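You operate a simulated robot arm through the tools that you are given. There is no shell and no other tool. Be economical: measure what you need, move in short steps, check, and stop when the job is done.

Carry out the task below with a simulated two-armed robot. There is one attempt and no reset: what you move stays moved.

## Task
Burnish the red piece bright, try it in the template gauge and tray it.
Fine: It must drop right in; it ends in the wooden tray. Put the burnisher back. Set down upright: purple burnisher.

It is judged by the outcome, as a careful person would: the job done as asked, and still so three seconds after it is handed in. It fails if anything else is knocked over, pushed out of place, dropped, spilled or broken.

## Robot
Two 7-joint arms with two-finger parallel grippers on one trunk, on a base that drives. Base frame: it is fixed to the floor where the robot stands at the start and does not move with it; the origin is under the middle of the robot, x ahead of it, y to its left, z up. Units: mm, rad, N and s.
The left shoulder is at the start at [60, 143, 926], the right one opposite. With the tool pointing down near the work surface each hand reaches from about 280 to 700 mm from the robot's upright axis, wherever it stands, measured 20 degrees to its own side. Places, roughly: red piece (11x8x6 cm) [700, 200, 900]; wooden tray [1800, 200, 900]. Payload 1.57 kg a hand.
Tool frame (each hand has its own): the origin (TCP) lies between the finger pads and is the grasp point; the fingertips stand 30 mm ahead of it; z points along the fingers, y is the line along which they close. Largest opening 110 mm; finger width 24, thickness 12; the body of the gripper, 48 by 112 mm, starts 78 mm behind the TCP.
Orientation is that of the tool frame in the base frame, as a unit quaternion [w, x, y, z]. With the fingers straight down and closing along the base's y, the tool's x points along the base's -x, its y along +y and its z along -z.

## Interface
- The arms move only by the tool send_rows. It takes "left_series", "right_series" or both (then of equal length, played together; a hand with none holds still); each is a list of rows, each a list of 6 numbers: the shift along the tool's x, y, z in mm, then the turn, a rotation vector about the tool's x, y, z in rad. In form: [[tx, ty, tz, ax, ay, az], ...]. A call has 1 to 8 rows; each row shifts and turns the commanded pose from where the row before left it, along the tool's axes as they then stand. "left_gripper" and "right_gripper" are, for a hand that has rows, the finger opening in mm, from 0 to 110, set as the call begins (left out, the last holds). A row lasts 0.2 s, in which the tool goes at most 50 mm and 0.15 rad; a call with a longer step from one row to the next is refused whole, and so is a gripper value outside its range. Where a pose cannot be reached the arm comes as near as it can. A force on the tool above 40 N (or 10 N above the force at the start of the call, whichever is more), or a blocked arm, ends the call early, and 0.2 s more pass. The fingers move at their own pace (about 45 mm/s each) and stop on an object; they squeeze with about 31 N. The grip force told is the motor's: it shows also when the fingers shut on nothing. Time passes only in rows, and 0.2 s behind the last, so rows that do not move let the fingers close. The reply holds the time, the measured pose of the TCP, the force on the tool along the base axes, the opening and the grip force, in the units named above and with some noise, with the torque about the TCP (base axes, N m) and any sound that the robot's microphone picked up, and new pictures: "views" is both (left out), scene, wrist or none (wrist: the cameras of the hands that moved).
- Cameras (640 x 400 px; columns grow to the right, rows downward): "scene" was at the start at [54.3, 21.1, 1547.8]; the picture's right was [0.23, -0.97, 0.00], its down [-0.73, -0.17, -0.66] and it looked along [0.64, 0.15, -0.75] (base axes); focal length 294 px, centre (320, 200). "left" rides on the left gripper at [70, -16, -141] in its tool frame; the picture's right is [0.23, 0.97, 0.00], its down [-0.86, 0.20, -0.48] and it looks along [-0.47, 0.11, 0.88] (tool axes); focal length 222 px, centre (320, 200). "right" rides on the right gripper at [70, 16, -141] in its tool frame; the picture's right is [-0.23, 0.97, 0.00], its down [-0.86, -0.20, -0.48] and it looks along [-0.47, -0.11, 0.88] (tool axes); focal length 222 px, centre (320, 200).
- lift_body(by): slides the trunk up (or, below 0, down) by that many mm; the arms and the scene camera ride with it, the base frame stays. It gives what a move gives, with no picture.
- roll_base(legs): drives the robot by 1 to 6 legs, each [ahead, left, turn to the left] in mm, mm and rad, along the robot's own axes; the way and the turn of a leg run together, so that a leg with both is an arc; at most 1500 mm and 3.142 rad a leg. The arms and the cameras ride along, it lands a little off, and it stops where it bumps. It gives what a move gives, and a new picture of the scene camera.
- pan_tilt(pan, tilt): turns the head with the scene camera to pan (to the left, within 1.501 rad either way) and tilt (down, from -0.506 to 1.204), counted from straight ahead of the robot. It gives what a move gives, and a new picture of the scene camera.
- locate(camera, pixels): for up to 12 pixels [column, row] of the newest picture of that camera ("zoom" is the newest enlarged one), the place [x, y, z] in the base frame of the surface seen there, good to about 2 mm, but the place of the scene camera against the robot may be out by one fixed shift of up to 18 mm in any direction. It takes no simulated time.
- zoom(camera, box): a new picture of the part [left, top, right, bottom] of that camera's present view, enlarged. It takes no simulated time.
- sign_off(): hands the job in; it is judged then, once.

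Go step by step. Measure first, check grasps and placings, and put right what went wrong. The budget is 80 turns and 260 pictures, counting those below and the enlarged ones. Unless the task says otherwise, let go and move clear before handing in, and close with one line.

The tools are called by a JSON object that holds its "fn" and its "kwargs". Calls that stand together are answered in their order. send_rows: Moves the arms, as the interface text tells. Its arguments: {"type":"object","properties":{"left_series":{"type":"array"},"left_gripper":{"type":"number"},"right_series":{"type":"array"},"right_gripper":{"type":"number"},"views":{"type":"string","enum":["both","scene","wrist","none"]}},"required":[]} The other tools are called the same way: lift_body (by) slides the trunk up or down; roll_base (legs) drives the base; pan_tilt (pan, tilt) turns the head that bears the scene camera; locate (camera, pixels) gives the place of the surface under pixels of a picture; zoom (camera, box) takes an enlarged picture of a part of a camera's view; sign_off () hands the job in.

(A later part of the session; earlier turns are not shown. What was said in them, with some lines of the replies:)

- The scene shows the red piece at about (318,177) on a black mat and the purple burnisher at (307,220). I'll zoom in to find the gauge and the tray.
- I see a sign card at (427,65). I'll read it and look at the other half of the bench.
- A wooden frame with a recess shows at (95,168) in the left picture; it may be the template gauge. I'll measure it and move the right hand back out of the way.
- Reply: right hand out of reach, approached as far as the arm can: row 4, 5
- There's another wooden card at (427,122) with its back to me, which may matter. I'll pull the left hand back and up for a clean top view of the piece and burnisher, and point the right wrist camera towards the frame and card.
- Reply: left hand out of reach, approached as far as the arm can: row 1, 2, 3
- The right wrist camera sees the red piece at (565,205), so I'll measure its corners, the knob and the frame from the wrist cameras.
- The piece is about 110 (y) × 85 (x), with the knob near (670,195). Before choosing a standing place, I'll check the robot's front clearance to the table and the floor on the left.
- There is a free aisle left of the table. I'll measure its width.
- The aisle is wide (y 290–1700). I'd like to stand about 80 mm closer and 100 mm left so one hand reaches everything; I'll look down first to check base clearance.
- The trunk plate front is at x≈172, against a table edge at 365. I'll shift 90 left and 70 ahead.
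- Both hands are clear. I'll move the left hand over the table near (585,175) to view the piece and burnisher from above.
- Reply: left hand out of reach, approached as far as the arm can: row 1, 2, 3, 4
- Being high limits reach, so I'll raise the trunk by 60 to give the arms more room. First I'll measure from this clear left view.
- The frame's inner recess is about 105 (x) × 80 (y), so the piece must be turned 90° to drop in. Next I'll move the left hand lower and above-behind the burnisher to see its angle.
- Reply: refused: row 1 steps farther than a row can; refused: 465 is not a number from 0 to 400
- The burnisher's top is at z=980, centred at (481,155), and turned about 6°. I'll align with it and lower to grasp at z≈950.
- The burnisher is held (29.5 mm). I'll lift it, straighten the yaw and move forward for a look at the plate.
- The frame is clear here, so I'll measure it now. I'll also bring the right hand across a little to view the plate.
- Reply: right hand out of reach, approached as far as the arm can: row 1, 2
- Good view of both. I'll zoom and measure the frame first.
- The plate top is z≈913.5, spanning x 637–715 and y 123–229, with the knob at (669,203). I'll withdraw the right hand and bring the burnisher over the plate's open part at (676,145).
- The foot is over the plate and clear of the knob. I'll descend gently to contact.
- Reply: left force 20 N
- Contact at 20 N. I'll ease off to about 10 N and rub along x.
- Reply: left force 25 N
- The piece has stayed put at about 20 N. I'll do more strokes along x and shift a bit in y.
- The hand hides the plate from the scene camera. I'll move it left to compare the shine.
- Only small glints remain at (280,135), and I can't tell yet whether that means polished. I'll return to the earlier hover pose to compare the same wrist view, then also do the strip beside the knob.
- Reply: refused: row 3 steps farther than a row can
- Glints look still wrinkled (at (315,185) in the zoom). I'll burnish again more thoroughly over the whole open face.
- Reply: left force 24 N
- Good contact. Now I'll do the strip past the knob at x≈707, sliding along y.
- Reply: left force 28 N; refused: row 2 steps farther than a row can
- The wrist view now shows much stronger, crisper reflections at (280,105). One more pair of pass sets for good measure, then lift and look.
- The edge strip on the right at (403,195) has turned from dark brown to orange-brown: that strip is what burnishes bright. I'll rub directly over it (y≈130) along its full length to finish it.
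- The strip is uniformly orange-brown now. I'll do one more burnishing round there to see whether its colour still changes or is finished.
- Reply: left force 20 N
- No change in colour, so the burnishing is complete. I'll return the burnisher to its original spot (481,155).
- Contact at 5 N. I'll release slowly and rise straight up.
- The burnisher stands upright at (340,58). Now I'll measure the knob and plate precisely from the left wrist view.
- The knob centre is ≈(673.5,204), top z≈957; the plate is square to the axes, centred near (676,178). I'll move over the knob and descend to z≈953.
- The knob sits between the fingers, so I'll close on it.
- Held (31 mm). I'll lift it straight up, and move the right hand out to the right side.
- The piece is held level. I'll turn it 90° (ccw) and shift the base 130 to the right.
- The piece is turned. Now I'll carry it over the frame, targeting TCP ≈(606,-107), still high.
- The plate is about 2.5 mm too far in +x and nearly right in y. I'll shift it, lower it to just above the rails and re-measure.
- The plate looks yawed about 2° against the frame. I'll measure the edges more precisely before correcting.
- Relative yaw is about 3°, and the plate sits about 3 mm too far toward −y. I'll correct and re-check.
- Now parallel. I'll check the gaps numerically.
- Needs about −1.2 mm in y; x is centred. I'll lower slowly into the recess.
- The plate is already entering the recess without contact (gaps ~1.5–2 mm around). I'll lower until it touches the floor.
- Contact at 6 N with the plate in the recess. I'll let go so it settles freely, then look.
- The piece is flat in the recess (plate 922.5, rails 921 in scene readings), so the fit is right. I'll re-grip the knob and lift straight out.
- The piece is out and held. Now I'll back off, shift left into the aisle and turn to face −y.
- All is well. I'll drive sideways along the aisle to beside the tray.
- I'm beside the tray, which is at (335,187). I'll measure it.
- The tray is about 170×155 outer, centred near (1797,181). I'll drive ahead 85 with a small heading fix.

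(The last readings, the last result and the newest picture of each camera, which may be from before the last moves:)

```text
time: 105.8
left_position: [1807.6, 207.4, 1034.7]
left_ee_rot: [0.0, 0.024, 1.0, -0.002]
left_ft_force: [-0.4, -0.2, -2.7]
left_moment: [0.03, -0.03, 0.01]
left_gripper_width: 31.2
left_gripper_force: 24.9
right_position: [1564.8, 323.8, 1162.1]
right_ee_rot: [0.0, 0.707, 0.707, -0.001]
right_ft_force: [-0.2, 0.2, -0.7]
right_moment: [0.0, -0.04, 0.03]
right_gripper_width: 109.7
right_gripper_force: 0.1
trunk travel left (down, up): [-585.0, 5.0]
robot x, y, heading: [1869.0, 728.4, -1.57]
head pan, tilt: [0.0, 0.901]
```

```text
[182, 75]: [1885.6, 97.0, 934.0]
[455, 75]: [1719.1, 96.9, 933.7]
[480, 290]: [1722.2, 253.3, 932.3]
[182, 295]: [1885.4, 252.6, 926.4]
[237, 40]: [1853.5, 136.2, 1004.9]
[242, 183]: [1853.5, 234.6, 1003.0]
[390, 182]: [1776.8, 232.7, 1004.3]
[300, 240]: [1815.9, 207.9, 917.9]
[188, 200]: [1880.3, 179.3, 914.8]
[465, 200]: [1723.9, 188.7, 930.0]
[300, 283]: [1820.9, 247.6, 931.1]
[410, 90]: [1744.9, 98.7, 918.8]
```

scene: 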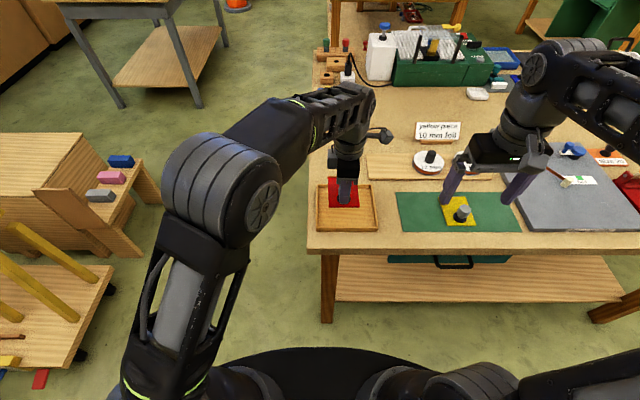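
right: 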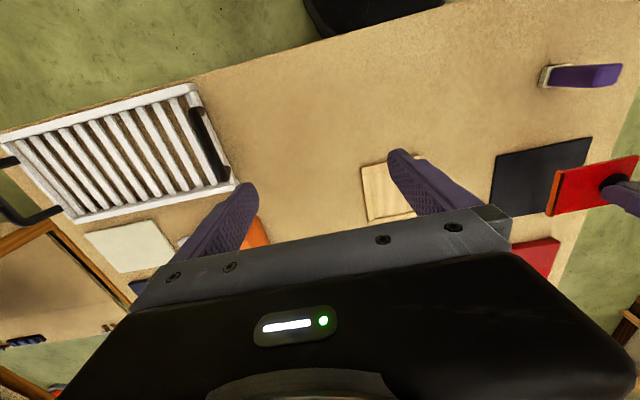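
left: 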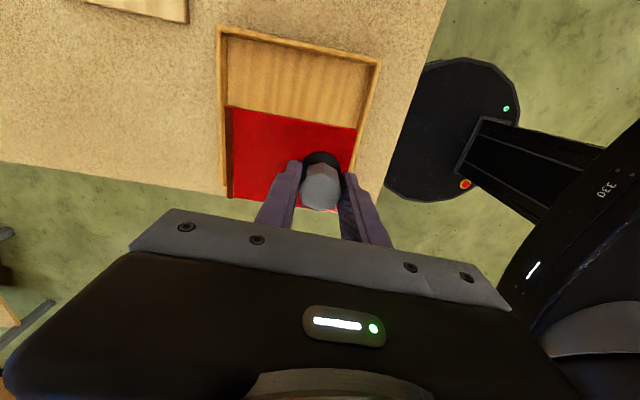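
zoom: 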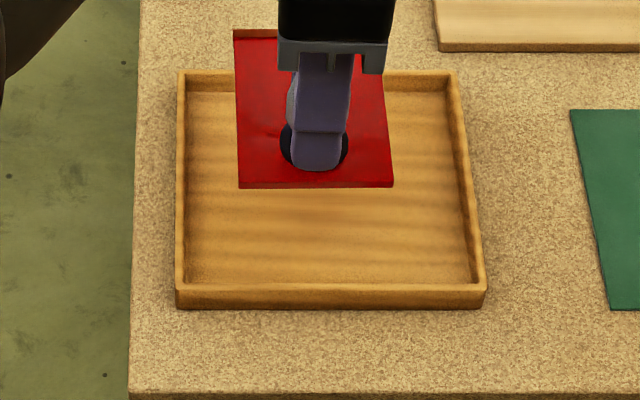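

The plate needs −12 in x and −8 in y to be centred in the tray. I'll shift and lower.

{"fn": "send_rows", "kwargs": {"left_series": [[12, -8, 10, 0, 0, 0], [0, 0, 25, 0, 0, 0], [0, 0, 25, 0, 0, 0], [0, 0, 12, 0, 0, 0]], "views": "wrist"}}

{"fn": "zoom", "kwargs": {"camera": "scene", "box": [295, 170, 395, 250]}}

```text
time: 106.8
left_position: [1796.0, 200.1, 962.6]
left_ee_rot: [0.0, 0.024, 1.0, -0.003]
left_ft_force: [-0.5, -0.5, -1.0]
left_moment: [0.04, -0.02, 0.0]
left_gripper_width: 31.3
left_gripper_force: 25.2
right_position: [1565.7, 324.4, 1160.2]
right_ee_rot: [0.0, 0.705, 0.709, 0.0]
right_ft_force: [0.0, 0.4, 0.5]
right_moment: [0.04, 0.02, 0.02]
right_gripper_width: 110.1
right_gripper_force: 0.0
trunk travel left (down, up): [-585.0, 5.0]
robot x, y, heading: [1870.5, 728.9, -1.57]
head pan, tilt: [0.0, 0.901]
```

left: 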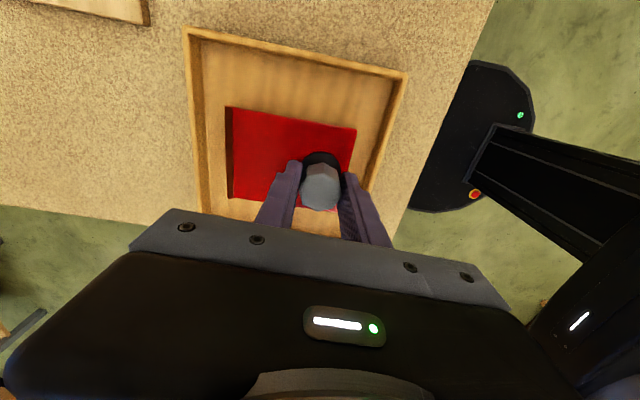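

```text
5.00 times, centred on (345, 210) of scene
```

zoom: 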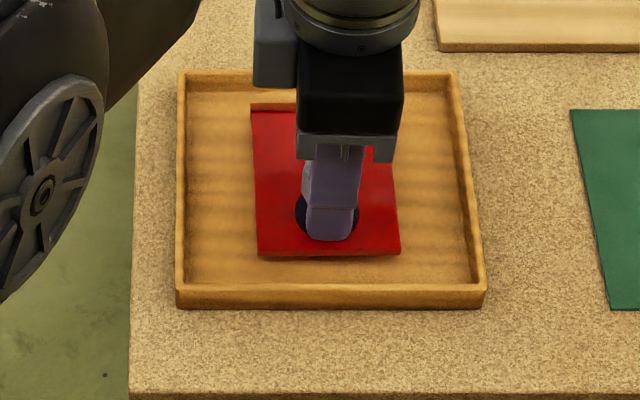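

It is well centred within the tray walls. I'll lower the last few millimetres to contact.

{"fn": "send_rows", "kwargs": {"left_series": [[0, 0, 4, 0, 0, 0], [0, 0, 2, 0, 0, 0], [0, 0, 1, 0, 0, 0]], "views": "none"}}

{"fn": "send_rows", "kwargs": {"left_series": [[0, 0, 1, 0, 0, 0], [0, 0, 0.7, 0, 0, 0]], "views": "none"}}

```text
time: 107.6
left_position: [1794.6, 198.7, 953.8]
left_ee_rot: [-0.001, 0.023, 1.0, -0.003]
left_ft_force: [0.5, 0.7, -0.8]
left_moment: [0.03, 0.0, 0.05]
left_gripper_width: 31.1
left_gripper_force: 25.2
right_position: [1563.7, 324.1, 1160.7]
right_ee_rot: [0.0, 0.707, 0.707, 0.0]
right_ft_force: [0.2, -0.7, 0.1]
right_moment: [0.01, 0.0, -0.01]
right_gripper_width: 110.0
right_gripper_force: 0.0
trunk travel left (down, up): [-585.0, 5.0]
robot x, y, heading: [1867.2, 730.4, -1.571]
head pan, tilt: [0.0, 0.901]
```

```text
time: 108.2
left_position: [1796.2, 198.2, 953.1]
left_ee_rot: [0.0, 0.024, 1.0, -0.004]
left_ft_force: [-1.7, 0.1, 0.9]
left_moment: [0.09, -0.06, -0.01]
left_gripper_width: 31.3
left_gripper_force: 25.5
right_position: [1564.7, 323.9, 1160.0]
right_ee_rot: [0.0, 0.707, 0.707, 0.0]
right_ft_force: [0.3, 0.4, -0.7]
right_moment: [-0.02, -0.01, -0.02]
right_gripper_width: 110.1
right_gripper_force: 0.2
trunk travel left (down, up): [-585.0, 5.0]
robot x, y, heading: [1869.3, 732.9, -1.57]
head pan, tilt: [0.0, 0.901]
```

{"fn": "send_rows", "kwargs": {"left_series": [[0, 0, 0.6, 0, 0, 0], [0, 0, 0, 0, 0, 0]], "views": "none"}}

{"fn": "send_rows", "kwargs": {"left_series": [[0, 0, 0, 0, 0, 0], [0, 0, 0, 0, 0, 0], [0, 0, 0, 0, 0, 0], [0, 0, 0, 0, 0, 0]], "left_gripper": 56, "views": "none"}}

{"fn": "send_rows", "kwargs": {"left_series": [[0, 0, -20, 0, 0, 0], [0, 0, -40, 0, 0, 0], [0, 0, -40, 0, 0, 0], [0, 0, -40, 0, 0, 0], [0, 40, 0, 0, 0, 0], [0, 40, 0, 0, 0, 0]]}}

{"fn": "zoom", "kwargs": {"camera": "scene", "box": [295, 170, 395, 250]}}

```text
time: 108.8
left_position: [1796.0, 198.7, 952.5]
left_ee_rot: [0.0, 0.024, 1.0, -0.004]
left_ft_force: [-0.6, -1.1, 10.7]
left_moment: [0.26, -0.25, -0.02]
left_gripper_width: 31.1
left_gripper_force: 25.0
right_position: [1565.1, 324.2, 1160.7]
right_ee_rot: [-0.001, 0.707, 0.708, 0.0]
right_ft_force: [0.1, 0.4, -0.3]
right_moment: [0.0, 0.02, -0.01]
right_gripper_width: 109.9
right_gripper_force: 0.1
trunk travel left (down, up): [-585.0, 5.0]
robot x, y, heading: [1868.5, 726.6, -1.565]
head pan, tilt: [0.0, 0.901]
```

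```text
time: 109.8
left_position: [1796.5, 199.3, 952.3]
left_ee_rot: [0.0, 0.024, 1.0, -0.003]
left_ft_force: [0.5, 0.4, 0.3]
left_moment: [0.0, 0.0, -0.02]
left_gripper_width: 55.8
left_gripper_force: 0.0
right_position: [1564.5, 324.7, 1160.0]
right_ee_rot: [0.0, 0.707, 0.708, 0.0]
right_ft_force: [0.4, -0.8, 0.1]
right_moment: [-0.01, -0.01, 0.0]
right_gripper_width: 109.7
right_gripper_force: 0.1
trunk travel left (down, up): [-585.0, 5.0]
robot x, y, heading: [1866.9, 727.3, -1.568]
head pan, tilt: [0.0, 0.901]
```

```text
time: 111.2
left_position: [1800.3, 280.8, 1088.8]
left_ee_rot: [0.0, 0.024, 1.0, -0.003]
left_ft_force: [-0.9, 0.5, -0.1]
left_moment: [0.01, 0.0, -0.01]
left_gripper_width: 56.1
left_gripper_force: 0.1
right_position: [1564.4, 325.2, 1160.6]
right_ee_rot: [0.0, 0.706, 0.708, 0.0]
right_ft_force: [-0.4, 0.0, -0.5]
right_moment: [0.0, -0.02, 0.0]
right_gripper_width: 110.2
right_gripper_force: 0.1
trunk travel left (down, up): [-585.0, 5.0]
robot x, y, heading: [1868.9, 730.5, -1.569]
head pan, tilt: [0.0, 0.901]
```

scene: 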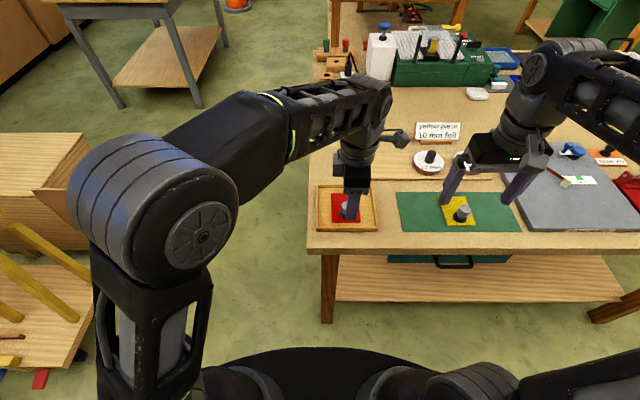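
left: 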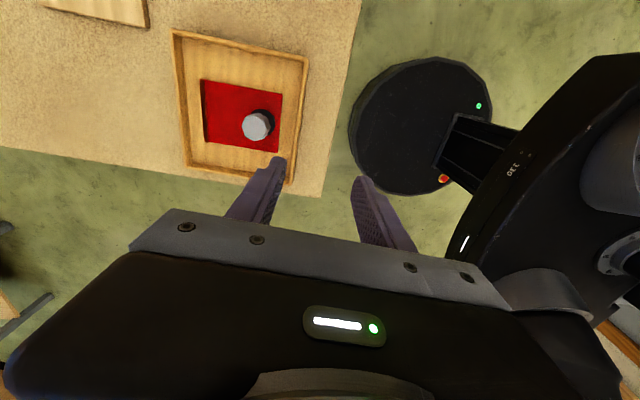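

```text
5.00 times, centred on (345, 210) of scene
5 turns are left
```

zoom: 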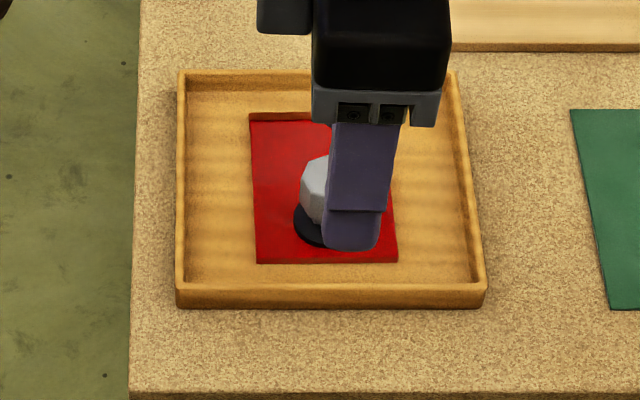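

The red piece lies flat inside the wooden tray, at (240,110) in the left picture. The hands are clear, and the burnisher was last seen upright in its place. I'm handing in.

{"fn": "sign_off", "kwargs": {}}

```text
The job is handed in.
```

The red piece is burnished: its edge strip went from dark to bright and a last pass made no further change. It dropped flat into the wooden frame, which I took to be the template gauge since nothing there is labelled as one. It now lies in the wooden tray, and the purple burnisher is back upright in its place.
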